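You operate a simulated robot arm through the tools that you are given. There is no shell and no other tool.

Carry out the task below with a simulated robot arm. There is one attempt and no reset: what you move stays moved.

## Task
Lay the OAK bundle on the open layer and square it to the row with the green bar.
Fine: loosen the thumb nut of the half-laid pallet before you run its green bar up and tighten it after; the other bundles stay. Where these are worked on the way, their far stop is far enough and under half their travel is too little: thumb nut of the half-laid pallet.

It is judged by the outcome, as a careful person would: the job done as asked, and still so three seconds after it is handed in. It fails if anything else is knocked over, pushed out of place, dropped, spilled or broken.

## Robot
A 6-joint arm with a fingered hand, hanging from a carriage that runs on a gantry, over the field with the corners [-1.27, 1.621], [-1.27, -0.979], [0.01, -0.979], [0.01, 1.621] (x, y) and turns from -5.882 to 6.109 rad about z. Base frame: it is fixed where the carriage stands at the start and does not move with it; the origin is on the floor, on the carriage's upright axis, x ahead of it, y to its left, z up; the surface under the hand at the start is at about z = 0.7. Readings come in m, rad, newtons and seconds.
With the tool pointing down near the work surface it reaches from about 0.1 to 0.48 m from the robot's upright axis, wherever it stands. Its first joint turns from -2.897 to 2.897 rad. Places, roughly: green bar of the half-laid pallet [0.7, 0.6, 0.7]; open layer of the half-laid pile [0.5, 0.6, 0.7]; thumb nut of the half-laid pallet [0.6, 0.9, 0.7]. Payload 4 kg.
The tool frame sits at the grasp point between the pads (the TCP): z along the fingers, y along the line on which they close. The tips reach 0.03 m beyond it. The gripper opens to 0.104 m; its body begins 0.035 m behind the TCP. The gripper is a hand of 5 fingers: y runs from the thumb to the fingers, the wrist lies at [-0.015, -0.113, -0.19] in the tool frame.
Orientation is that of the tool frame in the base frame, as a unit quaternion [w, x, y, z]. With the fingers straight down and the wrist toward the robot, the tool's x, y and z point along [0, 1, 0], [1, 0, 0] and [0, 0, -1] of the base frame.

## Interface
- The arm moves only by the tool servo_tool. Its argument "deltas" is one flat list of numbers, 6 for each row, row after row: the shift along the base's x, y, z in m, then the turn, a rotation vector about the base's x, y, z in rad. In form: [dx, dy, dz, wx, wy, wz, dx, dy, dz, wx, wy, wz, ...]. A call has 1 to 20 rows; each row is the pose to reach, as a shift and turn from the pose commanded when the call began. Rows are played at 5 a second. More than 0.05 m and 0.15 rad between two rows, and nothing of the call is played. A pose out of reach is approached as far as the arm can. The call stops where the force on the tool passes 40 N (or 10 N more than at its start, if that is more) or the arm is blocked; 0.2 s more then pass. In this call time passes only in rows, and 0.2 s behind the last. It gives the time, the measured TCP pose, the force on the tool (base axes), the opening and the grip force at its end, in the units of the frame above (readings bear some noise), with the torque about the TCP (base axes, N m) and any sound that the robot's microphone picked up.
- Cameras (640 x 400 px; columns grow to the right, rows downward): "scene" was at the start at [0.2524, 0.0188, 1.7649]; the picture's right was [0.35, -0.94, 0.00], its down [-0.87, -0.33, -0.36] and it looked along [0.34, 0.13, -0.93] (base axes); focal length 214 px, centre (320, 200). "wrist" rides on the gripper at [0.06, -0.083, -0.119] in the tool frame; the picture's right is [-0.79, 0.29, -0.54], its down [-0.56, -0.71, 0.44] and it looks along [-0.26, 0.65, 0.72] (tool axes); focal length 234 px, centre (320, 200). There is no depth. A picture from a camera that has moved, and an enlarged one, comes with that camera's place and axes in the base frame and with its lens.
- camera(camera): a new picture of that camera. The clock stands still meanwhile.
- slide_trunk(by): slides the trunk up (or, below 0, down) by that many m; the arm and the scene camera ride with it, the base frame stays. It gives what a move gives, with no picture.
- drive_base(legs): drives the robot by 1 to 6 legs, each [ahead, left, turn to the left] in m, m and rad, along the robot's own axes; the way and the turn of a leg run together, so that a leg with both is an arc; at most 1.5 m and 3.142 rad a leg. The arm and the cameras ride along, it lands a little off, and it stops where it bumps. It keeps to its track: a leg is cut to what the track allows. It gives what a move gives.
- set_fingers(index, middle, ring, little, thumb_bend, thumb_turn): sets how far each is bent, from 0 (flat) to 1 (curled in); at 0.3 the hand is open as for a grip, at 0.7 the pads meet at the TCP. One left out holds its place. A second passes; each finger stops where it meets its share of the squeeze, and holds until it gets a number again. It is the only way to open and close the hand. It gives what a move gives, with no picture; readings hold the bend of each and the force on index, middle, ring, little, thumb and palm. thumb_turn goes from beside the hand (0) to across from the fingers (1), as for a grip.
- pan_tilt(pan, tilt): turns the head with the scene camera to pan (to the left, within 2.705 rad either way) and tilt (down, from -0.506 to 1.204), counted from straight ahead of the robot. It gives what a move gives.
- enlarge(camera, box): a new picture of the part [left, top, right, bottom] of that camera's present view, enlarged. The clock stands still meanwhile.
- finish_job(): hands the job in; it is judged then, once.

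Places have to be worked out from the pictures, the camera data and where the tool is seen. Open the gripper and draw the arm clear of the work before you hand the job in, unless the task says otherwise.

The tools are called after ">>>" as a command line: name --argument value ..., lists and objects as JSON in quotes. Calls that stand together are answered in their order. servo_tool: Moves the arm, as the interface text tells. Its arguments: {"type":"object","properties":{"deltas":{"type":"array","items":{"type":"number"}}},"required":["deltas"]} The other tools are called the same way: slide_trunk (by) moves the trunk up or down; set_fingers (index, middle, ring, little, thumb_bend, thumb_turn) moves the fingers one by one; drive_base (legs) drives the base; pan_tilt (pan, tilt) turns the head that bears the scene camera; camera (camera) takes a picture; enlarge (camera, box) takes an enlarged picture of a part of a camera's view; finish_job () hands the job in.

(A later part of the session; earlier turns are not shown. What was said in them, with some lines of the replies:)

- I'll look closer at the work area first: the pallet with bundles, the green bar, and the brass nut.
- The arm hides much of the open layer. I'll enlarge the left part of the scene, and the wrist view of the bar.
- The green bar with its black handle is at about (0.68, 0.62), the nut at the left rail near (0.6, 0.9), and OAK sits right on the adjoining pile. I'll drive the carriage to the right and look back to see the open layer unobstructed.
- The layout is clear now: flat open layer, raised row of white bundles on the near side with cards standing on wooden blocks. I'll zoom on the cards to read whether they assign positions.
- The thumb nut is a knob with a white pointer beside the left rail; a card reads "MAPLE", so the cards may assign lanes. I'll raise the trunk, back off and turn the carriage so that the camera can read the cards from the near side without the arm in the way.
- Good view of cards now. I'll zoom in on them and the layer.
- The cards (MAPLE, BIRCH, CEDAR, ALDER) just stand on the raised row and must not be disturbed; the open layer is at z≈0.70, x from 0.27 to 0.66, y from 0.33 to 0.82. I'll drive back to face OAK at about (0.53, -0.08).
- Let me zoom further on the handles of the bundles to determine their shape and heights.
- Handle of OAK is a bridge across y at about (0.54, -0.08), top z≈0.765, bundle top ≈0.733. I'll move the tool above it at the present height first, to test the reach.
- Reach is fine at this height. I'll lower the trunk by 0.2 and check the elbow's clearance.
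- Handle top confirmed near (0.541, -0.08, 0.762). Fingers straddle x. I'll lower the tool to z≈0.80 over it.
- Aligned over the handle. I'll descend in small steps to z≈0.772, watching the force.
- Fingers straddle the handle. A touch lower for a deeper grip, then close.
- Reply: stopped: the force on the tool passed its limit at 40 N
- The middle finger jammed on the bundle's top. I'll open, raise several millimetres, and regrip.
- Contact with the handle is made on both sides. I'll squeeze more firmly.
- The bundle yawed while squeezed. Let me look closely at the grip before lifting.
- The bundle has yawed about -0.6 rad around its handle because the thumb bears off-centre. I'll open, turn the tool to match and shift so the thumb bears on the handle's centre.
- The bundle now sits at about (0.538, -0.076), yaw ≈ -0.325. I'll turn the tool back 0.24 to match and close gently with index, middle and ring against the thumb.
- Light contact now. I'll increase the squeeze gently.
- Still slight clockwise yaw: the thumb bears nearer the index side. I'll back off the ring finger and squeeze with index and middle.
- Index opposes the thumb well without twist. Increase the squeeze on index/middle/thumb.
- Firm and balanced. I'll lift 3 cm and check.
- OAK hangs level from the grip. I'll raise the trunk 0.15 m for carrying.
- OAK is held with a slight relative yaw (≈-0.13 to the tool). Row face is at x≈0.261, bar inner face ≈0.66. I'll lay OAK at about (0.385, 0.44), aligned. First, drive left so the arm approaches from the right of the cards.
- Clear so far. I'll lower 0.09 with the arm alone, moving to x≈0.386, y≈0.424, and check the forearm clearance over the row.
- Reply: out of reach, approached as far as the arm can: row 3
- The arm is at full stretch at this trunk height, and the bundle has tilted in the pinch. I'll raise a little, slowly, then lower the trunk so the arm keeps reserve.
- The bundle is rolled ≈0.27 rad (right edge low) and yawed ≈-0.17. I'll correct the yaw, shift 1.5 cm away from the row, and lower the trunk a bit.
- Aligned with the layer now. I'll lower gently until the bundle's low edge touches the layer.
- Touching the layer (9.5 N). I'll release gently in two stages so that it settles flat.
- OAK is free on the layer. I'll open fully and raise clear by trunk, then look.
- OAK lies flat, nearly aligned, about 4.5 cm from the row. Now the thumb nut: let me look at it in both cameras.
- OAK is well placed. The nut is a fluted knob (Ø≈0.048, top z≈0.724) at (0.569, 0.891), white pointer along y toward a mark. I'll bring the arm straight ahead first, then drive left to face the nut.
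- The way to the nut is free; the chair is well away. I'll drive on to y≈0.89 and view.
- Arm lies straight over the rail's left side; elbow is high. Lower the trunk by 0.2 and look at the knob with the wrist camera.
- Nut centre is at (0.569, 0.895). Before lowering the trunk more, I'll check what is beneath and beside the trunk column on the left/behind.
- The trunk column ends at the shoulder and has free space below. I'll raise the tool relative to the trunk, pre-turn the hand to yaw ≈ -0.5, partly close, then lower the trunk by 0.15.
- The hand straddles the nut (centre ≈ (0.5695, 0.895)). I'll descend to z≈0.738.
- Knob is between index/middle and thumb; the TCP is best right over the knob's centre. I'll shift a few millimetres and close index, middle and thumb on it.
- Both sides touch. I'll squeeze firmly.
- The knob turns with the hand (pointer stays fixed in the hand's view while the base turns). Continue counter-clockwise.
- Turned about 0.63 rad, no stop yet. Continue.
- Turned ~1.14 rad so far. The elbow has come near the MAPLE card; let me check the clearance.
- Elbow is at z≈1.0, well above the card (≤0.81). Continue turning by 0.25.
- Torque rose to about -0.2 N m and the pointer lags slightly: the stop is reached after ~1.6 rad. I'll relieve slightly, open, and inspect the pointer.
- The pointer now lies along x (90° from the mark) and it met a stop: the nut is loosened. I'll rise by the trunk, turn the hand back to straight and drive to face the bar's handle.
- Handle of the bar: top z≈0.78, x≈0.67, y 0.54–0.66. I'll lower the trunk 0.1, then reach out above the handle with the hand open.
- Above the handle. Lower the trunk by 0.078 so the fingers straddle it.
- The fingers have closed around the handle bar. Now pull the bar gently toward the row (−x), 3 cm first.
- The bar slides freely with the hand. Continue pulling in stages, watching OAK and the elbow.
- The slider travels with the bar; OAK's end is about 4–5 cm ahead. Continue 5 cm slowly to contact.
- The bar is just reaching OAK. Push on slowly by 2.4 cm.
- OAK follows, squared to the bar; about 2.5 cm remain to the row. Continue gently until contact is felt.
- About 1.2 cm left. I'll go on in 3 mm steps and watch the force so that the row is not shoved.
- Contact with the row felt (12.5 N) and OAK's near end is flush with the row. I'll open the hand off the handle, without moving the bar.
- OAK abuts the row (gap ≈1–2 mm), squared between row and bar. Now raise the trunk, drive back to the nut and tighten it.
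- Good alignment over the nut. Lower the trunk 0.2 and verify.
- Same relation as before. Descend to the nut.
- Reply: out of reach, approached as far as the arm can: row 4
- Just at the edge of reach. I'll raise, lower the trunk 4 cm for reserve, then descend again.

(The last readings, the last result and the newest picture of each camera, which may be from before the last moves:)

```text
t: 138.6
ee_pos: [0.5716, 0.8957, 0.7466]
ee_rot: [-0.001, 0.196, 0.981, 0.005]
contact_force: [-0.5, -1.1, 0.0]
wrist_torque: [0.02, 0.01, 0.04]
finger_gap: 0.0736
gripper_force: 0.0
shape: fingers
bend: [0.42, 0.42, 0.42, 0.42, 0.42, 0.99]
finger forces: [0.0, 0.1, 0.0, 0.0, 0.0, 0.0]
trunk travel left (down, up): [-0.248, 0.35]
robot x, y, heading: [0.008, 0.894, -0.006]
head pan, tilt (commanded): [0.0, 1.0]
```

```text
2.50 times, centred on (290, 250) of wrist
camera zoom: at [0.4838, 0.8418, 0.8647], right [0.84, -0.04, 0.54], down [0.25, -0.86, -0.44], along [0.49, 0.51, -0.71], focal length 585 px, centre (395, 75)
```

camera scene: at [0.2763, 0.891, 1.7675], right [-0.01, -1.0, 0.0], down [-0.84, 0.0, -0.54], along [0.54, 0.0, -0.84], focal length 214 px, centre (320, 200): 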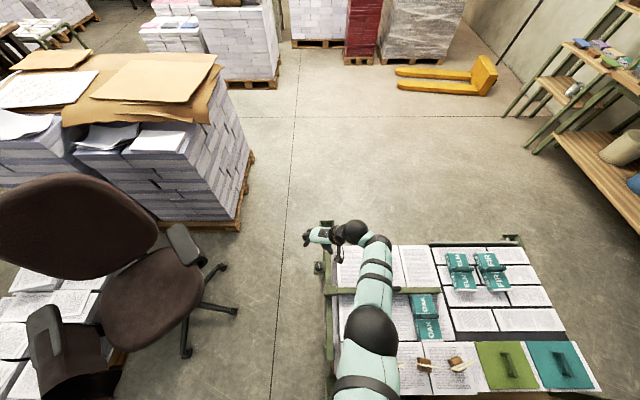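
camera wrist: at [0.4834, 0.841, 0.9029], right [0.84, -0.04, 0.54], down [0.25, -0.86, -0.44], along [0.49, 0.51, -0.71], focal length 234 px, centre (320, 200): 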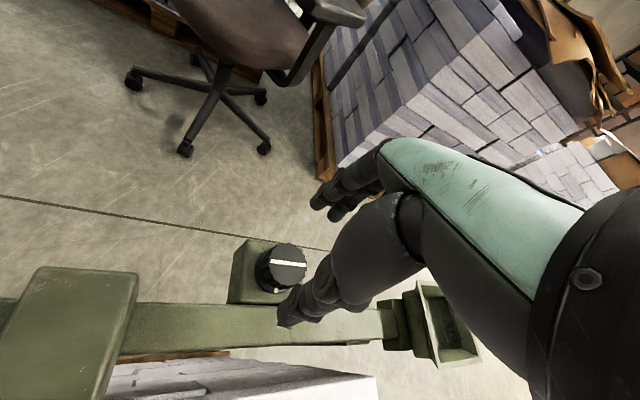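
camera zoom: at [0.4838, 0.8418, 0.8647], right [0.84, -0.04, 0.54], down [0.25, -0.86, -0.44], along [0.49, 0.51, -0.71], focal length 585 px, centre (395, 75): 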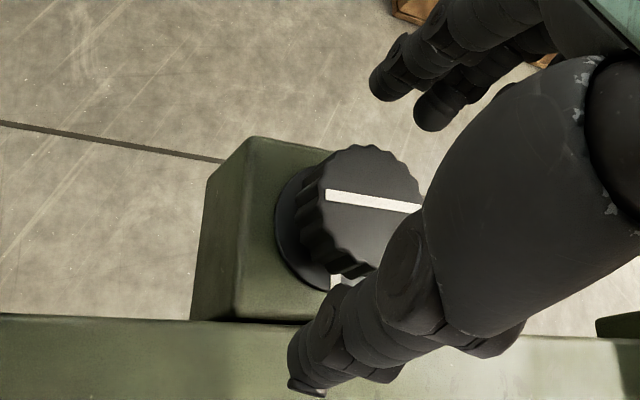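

>>> servo_tool --deltas '[-0.0005, -0.001, -0.008, 0, 0, 0]'

>>> set_fingers --index 0.6 --middle 0.6 --thumb_bend 0.57

>>> set_fingers --index 0.76 --middle 0.76 --thumb_bend 0.7

>>> enlarge --camera "wrist" --box '[200, 170, 380, 330]'

```text
t: 139.0
ee_pos: [0.5716, 0.8968, 0.7382]
ee_rot: [-0.002, 0.194, 0.981, 0.004]
contact_force: [0.6, 0.6, -0.3]
wrist_torque: [0.02, 0.01, 0.03]
finger_gap: 0.0734
gripper_force: 0.0
shape: fingers
bend: [0.42, 0.42, 0.42, 0.42, 0.42, 0.99]
finger forces: [0.1, 0.0, 0.0, 0.1, 0.0, 0.1]
trunk travel left (down, up): [-0.248, 0.35]
robot x, y, heading: [0.0057, 0.8908, -0.005]
head pan, tilt (commanded): [0.0, 1.0]
```

```text
t: 140.0
ee_pos: [0.5702, 0.8963, 0.7382]
ee_rot: [-0.001, 0.196, 0.981, 0.004]
contact_force: [-0.1, 1.0, -1.3]
wrist_torque: [0.0, -0.01, 0.03]
finger_gap: 0.0351
gripper_force: 1.2
shape: fingers
bend: [0.58, 0.59, 0.42, 0.42, 0.55, 1.0]
finger forces: [1.3, 0.7, 0.0, 0.0, 0.9, 0.0]
trunk travel left (down, up): [-0.248, 0.35]
robot x, y, heading: [0.0069, 0.8929, -0.005]
head pan, tilt (commanded): [0.0, 1.0]
```

```text
t: 141.0
ee_pos: [0.5725, 0.8985, 0.7372]
ee_rot: [-0.001, 0.195, 0.981, 0.006]
contact_force: [5.0, 7.2, -7.1]
wrist_torque: [0.06, -0.08, 0.01]
finger_gap: 0.0315
gripper_force: 17.0
shape: fingers
bend: [0.59, 0.62, 0.42, 0.42, 0.57, 1.0]
finger forces: [9.7, 11.9, 0.0, 0.0, 11.8, 0.1]
trunk travel left (down, up): [-0.248, 0.35]
robot x, y, heading: [0.0066, 0.8923, -0.009]
head pan, tilt (commanded): [0.0, 1.0]
```

```text
2.50 times, centred on (290, 250) of wrist
camera zoom: at [0.4834, 0.8432, 0.8562], right [0.84, -0.04, 0.54], down [0.25, -0.86, -0.45], along [0.49, 0.51, -0.71], focal length 585 px, centre (395, 75)
```

zoom: 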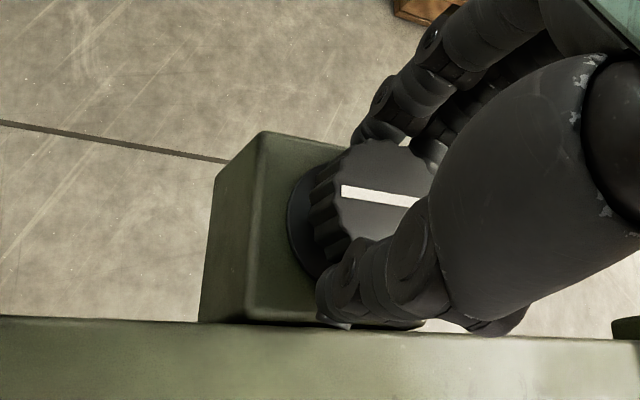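

Gripped as before. Squeeze a little more and turn clockwise in stages.

>>> set_fingers --index 0.86 --middle 0.86 --thumb_bend 0.8

>>> servo_tool --deltas '[0, 0, 0, 0, 0, -0.1, 0, 0, 0, 0, 0, -0.2, 0, 0, 0, 0, 0, -0.3, 0, 0, 0, 0, 0, -0.4, 0, 0, 0, 0, 0, -0.5]'

>>> enlarge --camera "wrist" --box '[200, 170, 380, 330]'

```text
t: 142.0
ee_pos: [0.5712, 0.8953, 0.7369]
ee_rot: [-0.001, 0.195, 0.981, 0.004]
contact_force: [1.1, 1.3, -2.2]
wrist_torque: [0.09, -0.08, -0.01]
finger_gap: 0.0313
gripper_force: 24.1
shape: fingers
bend: [0.58, 0.61, 0.42, 0.42, 0.6, 1.0]
finger forces: [11.9, 13.1, 0.0, 0.0, 22.9, 0.0]
trunk travel left (down, up): [-0.248, 0.35]
robot x, y, heading: [0.0078, 0.8931, -0.005]
head pan, tilt (commanded): [0.0, 1.0]
```

```text
t: 143.2
ee_pos: [0.5709, 0.8958, 0.7382]
ee_rot: [0.0, 0.433, 0.902, 0.005]
contact_force: [2.8, -1.0, -6.5]
wrist_torque: [0.06, -0.13, 0.04]
finger_gap: 0.0311
gripper_force: 23.9
shape: fingers
bend: [0.58, 0.61, 0.42, 0.42, 0.6, 1.0]
finger forces: [11.9, 13.1, 0.0, 0.0, 22.0, 0.0]
trunk travel left (down, up): [-0.248, 0.35]
robot x, y, heading: [0.007, 0.8906, -0.008]
head pan, tilt (commanded): [0.0, 1.0]
```

```text
2.50 times, centred on (290, 250) of wrist
camera zoom: at [0.4673, 0.8894, 0.8567], right [0.72, -0.44, 0.54], down [-0.2, -0.87, -0.44], along [0.67, 0.21, -0.71], focal length 585 px, centre (395, 75)
```

zoom: 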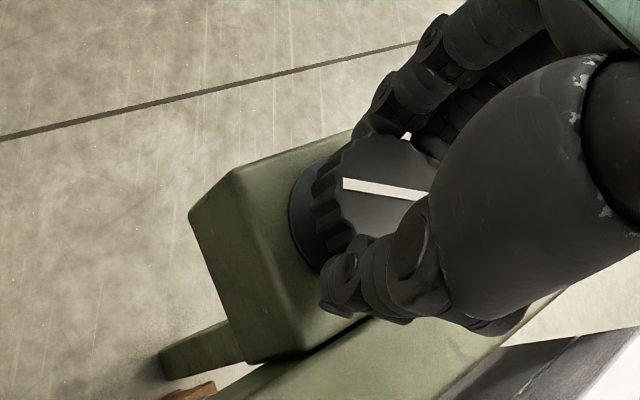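

The knob turns with the hand. Continue clockwise.

>>> servo_tool --deltas '[0, 0, 0, 0, 0, -0.1, 0, 0, 0, 0, 0, -0.2, 0, 0, 0, 0, 0, -0.3, 0, 0, 0, 0, 0, -0.4, 0, 0, 0, 0, 0, -0.5, 0, 0, 0, 0, 0, -0.6, 0, 0, 0, 0, 0, -0.7, 0, 0, 0, 0, 0, -0.8]'

>>> enlarge --camera "wrist" --box '[200, 170, 380, 330]'

```text
t: 145.0
ee_pos: [0.5702, 0.8944, 0.7384]
ee_rot: [0.002, 0.75, 0.662, 0.004]
contact_force: [-0.1, -3.3, -1.6]
wrist_torque: [-0.11, -0.05, 0.03]
finger_gap: 0.031
gripper_force: 24.0
shape: fingers
bend: [0.58, 0.61, 0.42, 0.42, 0.6, 1.0]
finger forces: [11.4, 13.2, 0.0, 0.1, 22.7, 0.1]
trunk travel left (down, up): [-0.248, 0.35]
robot x, y, heading: [0.0089, 0.8943, -0.008]
head pan, tilt (commanded): [0.0, 1.0]
```

```text
2.50 times, centred on (290, 250) of wrist
camera zoom: at [0.4943, 0.9648, 0.8563], right [0.18, -0.82, 0.54], down [-0.77, -0.47, -0.44], along [0.62, -0.33, -0.71], focal length 585 px, centre (395, 75)
```

zoom: 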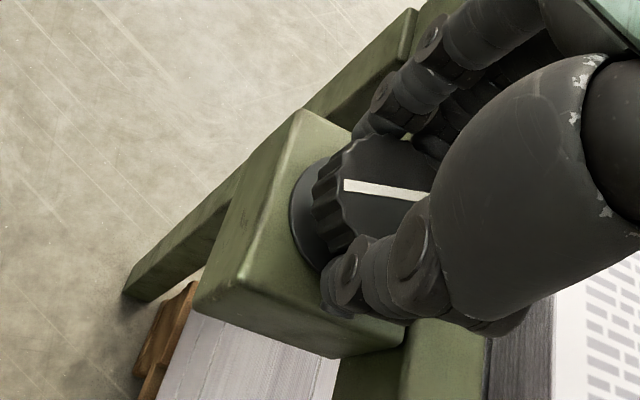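

About 1.3 rad turned. Continue to the stop (another ~0.4 rad).

>>> servo_tool --deltas '[0, 0, 0, 0, 0, -0.08, 0, 0, 0, 0, 0, -0.16, 0, 0, 0, 0, 0, -0.24, 0, 0, 0, 0, 0, -0.3, 0, 0, 0, 0, 0, -0.36]'

>>> enlarge --camera "wrist" --box '[200, 170, 380, 330]'

```text
t: 146.2
ee_pos: [0.5703, 0.8951, 0.7388]
ee_rot: [0.003, 0.855, 0.518, 0.004]
contact_force: [3.2, -2.0, -6.3]
wrist_torque: [-0.1, -0.17, 0.12]
finger_gap: 0.0308
gripper_force: 24.6
shape: fingers
bend: [0.58, 0.61, 0.42, 0.42, 0.6, 1.0]
finger forces: [13.9, 14.0, 0.0, 0.0, 21.4, 0.0]
trunk travel left (down, up): [-0.248, 0.35]
robot x, y, heading: [0.0093, 0.8961, -0.004]
head pan, tilt (commanded): [0.0, 1.0]
```

```text
2.50 times, centred on (290, 250) of wrist
camera zoom: at [0.5233, 0.9876, 0.8566], right [-0.12, -0.83, 0.54], down [-0.88, -0.17, -0.44], along [0.46, -0.53, -0.71], focal length 585 px, centre (395, 75)
```

zoom: 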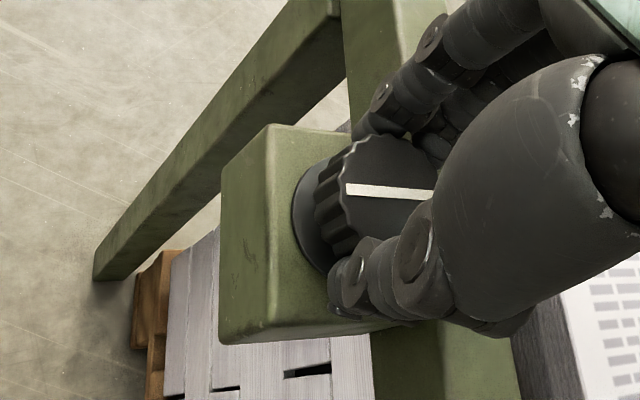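

Torque is rising (+0.12 N m): near the tight stop. A bit further to snug it.

>>> servo_tool --deltas '[0, 0, 0, 0, 0, -0.05, 0, 0, 0, 0, 0, -0.1]'

>>> enlarge --camera "wrist" --box '[200, 170, 380, 330]'

```text
t: 146.8
ee_pos: [0.5715, 0.8964, 0.7369]
ee_rot: [0.003, 0.88, 0.474, 0.004]
contact_force: [2.5, -0.6, -8.9]
wrist_torque: [-0.05, -0.24, 0.28]
finger_gap: 0.031
gripper_force: 23.3
shape: fingers
bend: [0.58, 0.6, 0.42, 0.42, 0.6, 1.0]
finger forces: [12.5, 12.2, 0.1, 0.1, 22.3, 0.0]
trunk travel left (down, up): [-0.248, 0.35]
robot x, y, heading: [0.0065, 0.8957, -0.006]
head pan, tilt (commanded): [0.0, 1.0]
```

```text
2.50 times, centred on (290, 250) of wrist
camera zoom: at [0.5332, 0.9925, 0.8566], right [-0.2, -0.82, 0.54], down [-0.89, -0.08, -0.44], along [0.41, -0.57, -0.71], focal length 585 px, centre (395, 75)
```

zoom: 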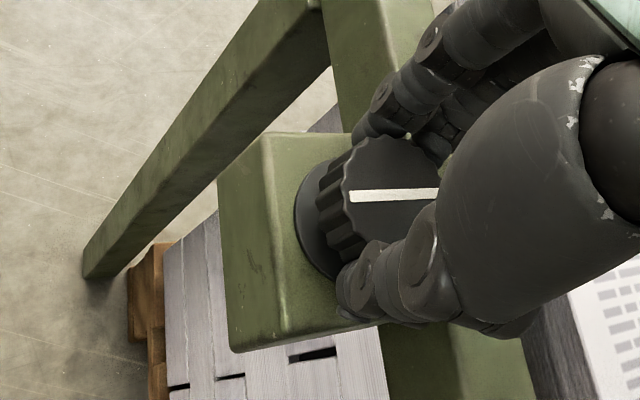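

At the tight stop (0.28 N m, pointer lags). Relieve slightly, open and inspect.

>>> servo_tool --deltas '[0, 0, 0, 0, 0, 0.06]'

>>> set_fingers --index 0.38 --middle 0.38 --ring 0.38 --little 0.38 --thumb_bend 0.38

>>> slide_trunk --by 0.15

>>> camera --camera "wrist"

>>> enlarge --camera "wrist" --box '[180, 220, 340, 340]'

```text
t: 147.2
ee_pos: [0.5712, 0.8953, 0.7374]
ee_rot: [0.002, 0.865, 0.501, 0.004]
contact_force: [0.2, -2.1, -4.1]
wrist_torque: [-0.08, -0.17, 0.1]
finger_gap: 0.0313
gripper_force: 24.3
shape: fingers
bend: [0.58, 0.61, 0.42, 0.42, 0.6, 1.0]
finger forces: [13.1, 12.1, 0.0, 0.0, 22.8, 0.0]
trunk travel left (down, up): [-0.248, 0.35]
robot x, y, heading: [0.009, 0.893, -0.008]
head pan, tilt (commanded): [0.0, 1.0]
```

```text
t: 148.2
ee_pos: [0.5719, 0.8949, 0.7385]
ee_rot: [0.003, 0.866, 0.501, 0.003]
contact_force: [-0.4, 0.3, -0.1]
wrist_torque: [0.01, 0.0, 0.0]
finger_gap: 0.0825
gripper_force: 0.1
shape: fingers
bend: [0.38, 0.38, 0.38, 0.38, 0.38, 0.98]
finger forces: [0.1, 0.0, 0.1, 0.0, 0.0, 0.1]
trunk travel left (down, up): [-0.248, 0.35]
robot x, y, heading: [0.0091, 0.8937, -0.002]
head pan, tilt (commanded): [0.0, 1.0]
```

```text
t: 149.9
ee_pos: [0.5709, 0.8959, 0.8879]
ee_rot: [0.003, 0.865, 0.501, 0.004]
contact_force: [-0.3, 0.6, 0.6]
wrist_torque: [0.01, -0.01, -0.02]
finger_gap: 0.0826
gripper_force: 0.0
shape: fingers
bend: [0.38, 0.38, 0.38, 0.38, 0.38, 0.98]
finger forces: [0.0, 0.0, 0.0, 0.0, 0.1, 0.1]
trunk travel left (down, up): [-0.398, 0.2]
robot x, y, heading: [0.0063, 0.8923, -0.008]
head pan, tilt (commanded): [0.0, 1.0]
```

```text
taken
camera wrist: at [0.5275, 0.9898, 1.0063], right [-0.15, -0.83, 0.54], down [-0.89, -0.13, -0.44], along [0.44, -0.55, -0.71], focal length 234 px, centre (320, 200)
```

wrist: 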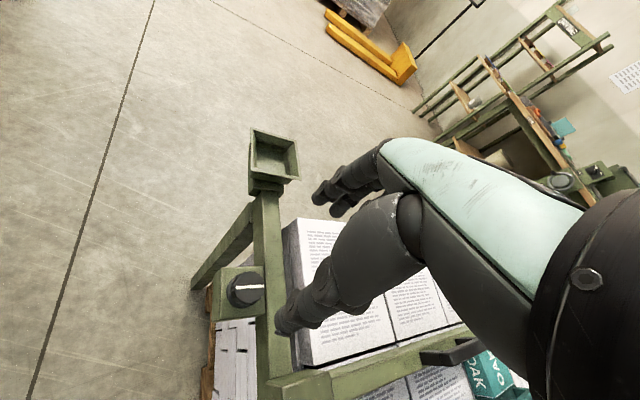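

```text
3.33 times, centred on (260, 280) of wrist
camera zoom: at [0.5275, 0.9898, 1.0063], right [-0.15, -0.83, 0.54], down [-0.89, -0.13, -0.44], along [0.44, -0.55, -0.71], focal length 781 px, centre (520, -67)
```

zoom: 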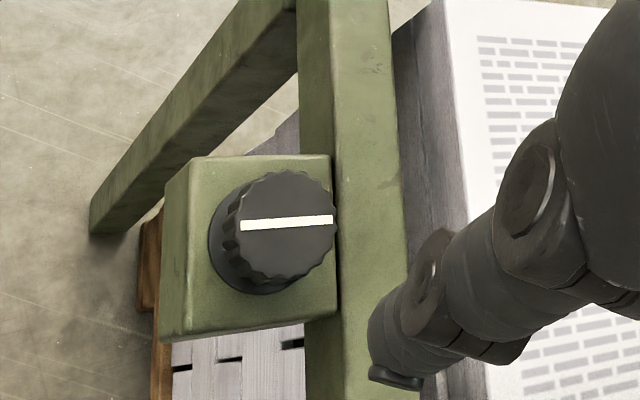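

The pointer is back at its mark: nut tightened. Now raise fully and draw the arm clear, then inspect the whole work.

>>> slide_trunk --by 0.2

>>> servo_tool --deltas '[-0.03, 0, 0, 0, 0, 0.13, -0.06, 0, 0, 0, 0, 0.26, -0.09, 0, 0, 0, 0, 0.39, -0.12, 0, 0, 0, 0, 0.52]'

>>> pan_tilt --pan -0.7 --tilt 1.0

>>> camera --camera "scene"

```text
t: 152.1
ee_pos: [0.5724, 0.8967, 1.0879]
ee_rot: [0.003, 0.866, 0.501, 0.003]
contact_force: [-0.2, -0.5, 0.2]
wrist_torque: [-0.02, 0.01, 0.0]
finger_gap: 0.0825
gripper_force: 0.1
shape: fingers
bend: [0.38, 0.38, 0.38, 0.38, 0.38, 0.98]
finger forces: [0.0, 0.0, 0.0, 0.0, 0.0, 0.0]
trunk travel left (down, up): [-0.598, 0.0]
robot x, y, heading: [0.0082, 0.8947, -0.007]
head pan, tilt (commanded): [0.0, 1.0]
```

```text
t: 153.1
ee_pos: [0.4514, 0.896, 1.0873]
ee_rot: [0.002, 0.707, 0.707, 0.004]
contact_force: [1.2, -0.3, -0.9]
wrist_torque: [-0.03, 0.02, 0.0]
finger_gap: 0.0827
gripper_force: 0.0
shape: fingers
bend: [0.38, 0.38, 0.38, 0.38, 0.38, 0.98]
finger forces: [0.1, 0.0, 0.1, 0.0, 0.1, 0.0]
trunk travel left (down, up): [-0.598, 0.0]
robot x, y, heading: [0.0061, 0.8945, -0.004]
head pan, tilt (commanded): [0.0, 1.0]
```

```text
t: 154.2
ee_pos: [0.4509, 0.8956, 1.0872]
ee_rot: [0.002, 0.708, 0.706, 0.005]
contact_force: [0.9, 0.1, 0.4]
wrist_torque: [0.03, 0.01, -0.01]
finger_gap: 0.0827
gripper_force: 0.1
shape: fingers
bend: [0.38, 0.38, 0.38, 0.38, 0.38, 0.98]
finger forces: [0.1, 0.0, 0.0, 0.0, 0.0, 0.1]
trunk travel left (down, up): [-0.598, 0.0]
robot x, y, heading: [0.0044, 0.8943, -0.003]
head pan, tilt (commanded): [-0.7, 1.0]
```

```text
taken
camera scene: at [0.2597, 0.8463, 1.8775], right [-0.65, -0.76, 0.0], down [-0.64, 0.55, -0.54], along [0.41, -0.35, -0.84], focal length 214 px, centre (320, 200)
```

scene: 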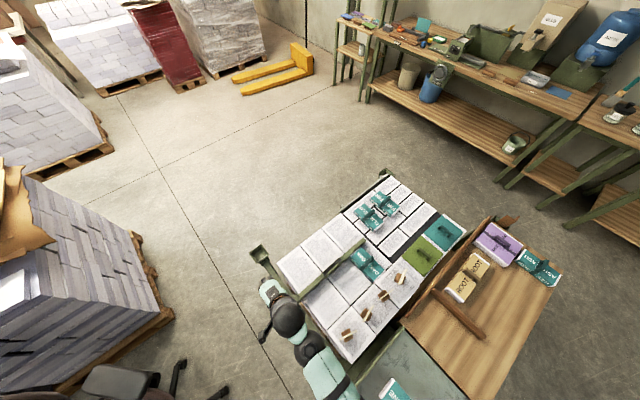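

>>> enlarge --camera "scene" --box '[270, 200, 450, 370]'

>>> enlarge --camera "scene" --box '[330, 230, 420, 310]'

```text
2.35 times, centred on (360, 285) of scene
camera zoom: at [0.2597, 0.8463, 1.8775], right [-0.65, -0.76, 0.0], down [-0.64, 0.55, -0.54], along [0.41, -0.35, -0.84], focal length 505 px, centre (226, 0)
```

zoom: 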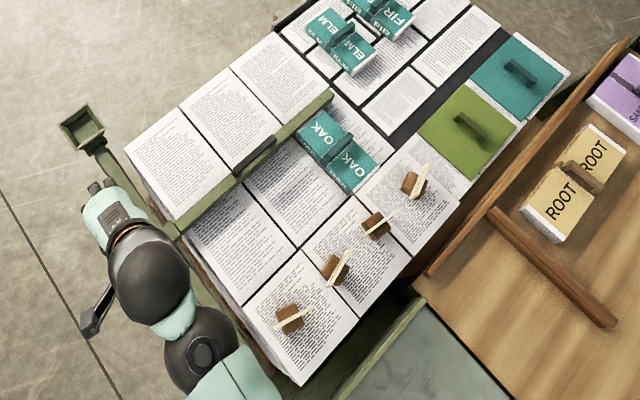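

```text
5.00 times, centred on (375, 270) of scene
camera zoom: at [0.2597, 0.8463, 1.8775], right [-0.65, -0.76, 0.0], down [-0.64, 0.55, -0.54], along [0.41, -0.35, -0.84], focal length 1072 px, centre (45, -150)
```

zoom: 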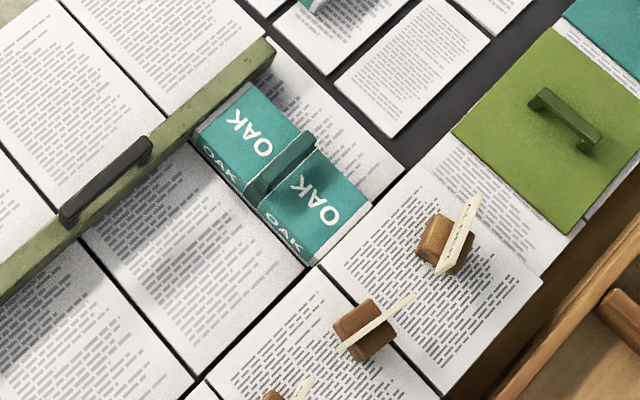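

OAK is square between bar and row, cards and other bundles undisturbed. I'll open the hand fully and back the carriage off a little before handing in.

>>> set_fingers --index 0.3 --middle 0.3 --ring 0.3 --little 0.3 --thumb_bend 0.3

>>> drive_base --legs '[[-0.2, 0, 0]]'

>>> camera --camera "scene"

>>> enlarge --camera "scene" --box '[240, 150, 500, 340]'

```text
t: 155.2
ee_pos: [0.4514, 0.8968, 1.0869]
ee_rot: [0.002, 0.708, 0.706, 0.004]
contact_force: [0.1, -0.3, -0.6]
wrist_torque: [0.04, -0.01, -0.02]
finger_gap: 0.1025
gripper_force: 0.1
shape: fingers
bend: [0.3, 0.3, 0.3, 0.3, 0.3, 0.97]
finger forces: [0.0, 0.0, 0.1, 0.0, 0.0, 0.0]
trunk travel left (down, up): [-0.598, 0.0]
robot x, y, heading: [0.006, 0.8964, -0.003]
head pan, tilt (commanded): [-0.7, 1.0]
```

```text
t: 156.8
ee_pos: [0.2517, 0.8978, 1.0873]
ee_rot: [0.003, 0.707, 0.708, 0.005]
contact_force: [1.0, -0.2, 0.0]
wrist_torque: [-0.02, 0.01, -0.04]
finger_gap: 0.1027
gripper_force: 0.1
shape: fingers
bend: [0.3, 0.3, 0.3, 0.3, 0.3, 0.97]
finger forces: [0.0, 0.0, 0.0, 0.0, 0.0, 0.0]
trunk travel left (down, up): [-0.598, 0.0]
robot x, y, heading: [-0.1927, 0.8947, -0.003]
head pan, tilt (commanded): [-0.7, 1.0]
```

```text
taken
camera scene: at [0.0603, 0.848, 1.8775], right [-0.65, -0.76, 0.0], down [-0.64, 0.54, -0.54], along [0.41, -0.35, -0.84], focal length 214 px, centre (320, 200)
```

scene: 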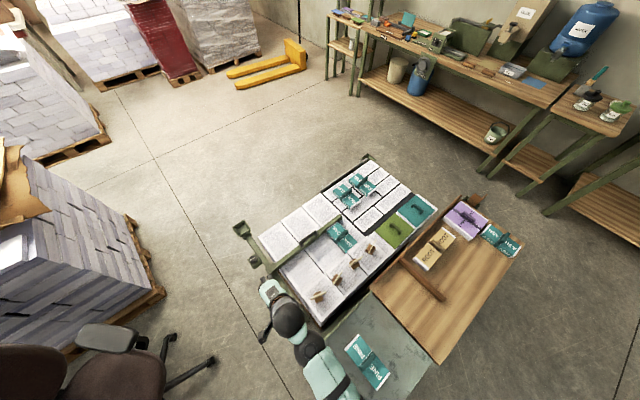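

```text
2.11 times, centred on (370, 245) of scene
camera zoom: at [0.0603, 0.848, 1.8775], right [-0.65, -0.76, 0.0], down [-0.64, 0.54, -0.54], along [0.41, -0.35, -0.84], focal length 452 px, centre (215, 105)
```

zoom: 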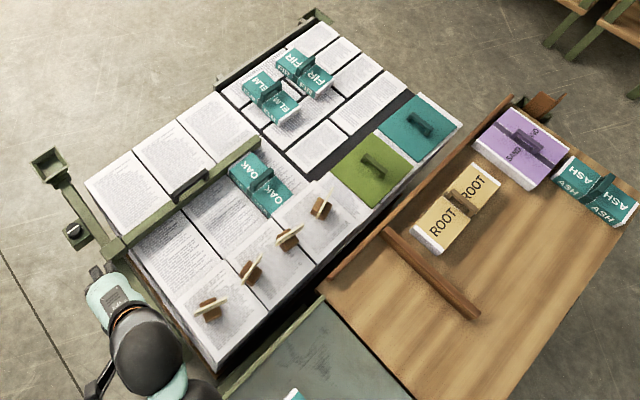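

The pictures show OAK flat on the open layer, squared between the row and the green bar. The nut's pointer is back at its mark, the cards and other bundles stand untouched, and the hand is open and clear. I'm handing in the job.

>>> finish_job

```text
The job is handed in.
```

The OAK bundle is laid on the open layer and squared against the row with the green bar, and the job is handed in.

- **Nut:** I loosened the thumb nut to its stop, about a quarter turn, before moving the bar. After the bar was up I turned it back until it met its tight stop. Its pointer is back at its mark.
- **Bar and bundle:** I pulled the bar by its handle until I felt OAK meet the row. In the last pictures OAK lies flat and square between bar and row, within about 1–2 mm of the row.
- **Everything else:** The last pictures show the other bundles in their places and all four name cards still standing.

During the first grip OAK twisted in the fingers on its original pile, and it tilted once while being carried. Neither touched anything else as far as the pictures show. The hand is open and the arm is drawn back above the work.
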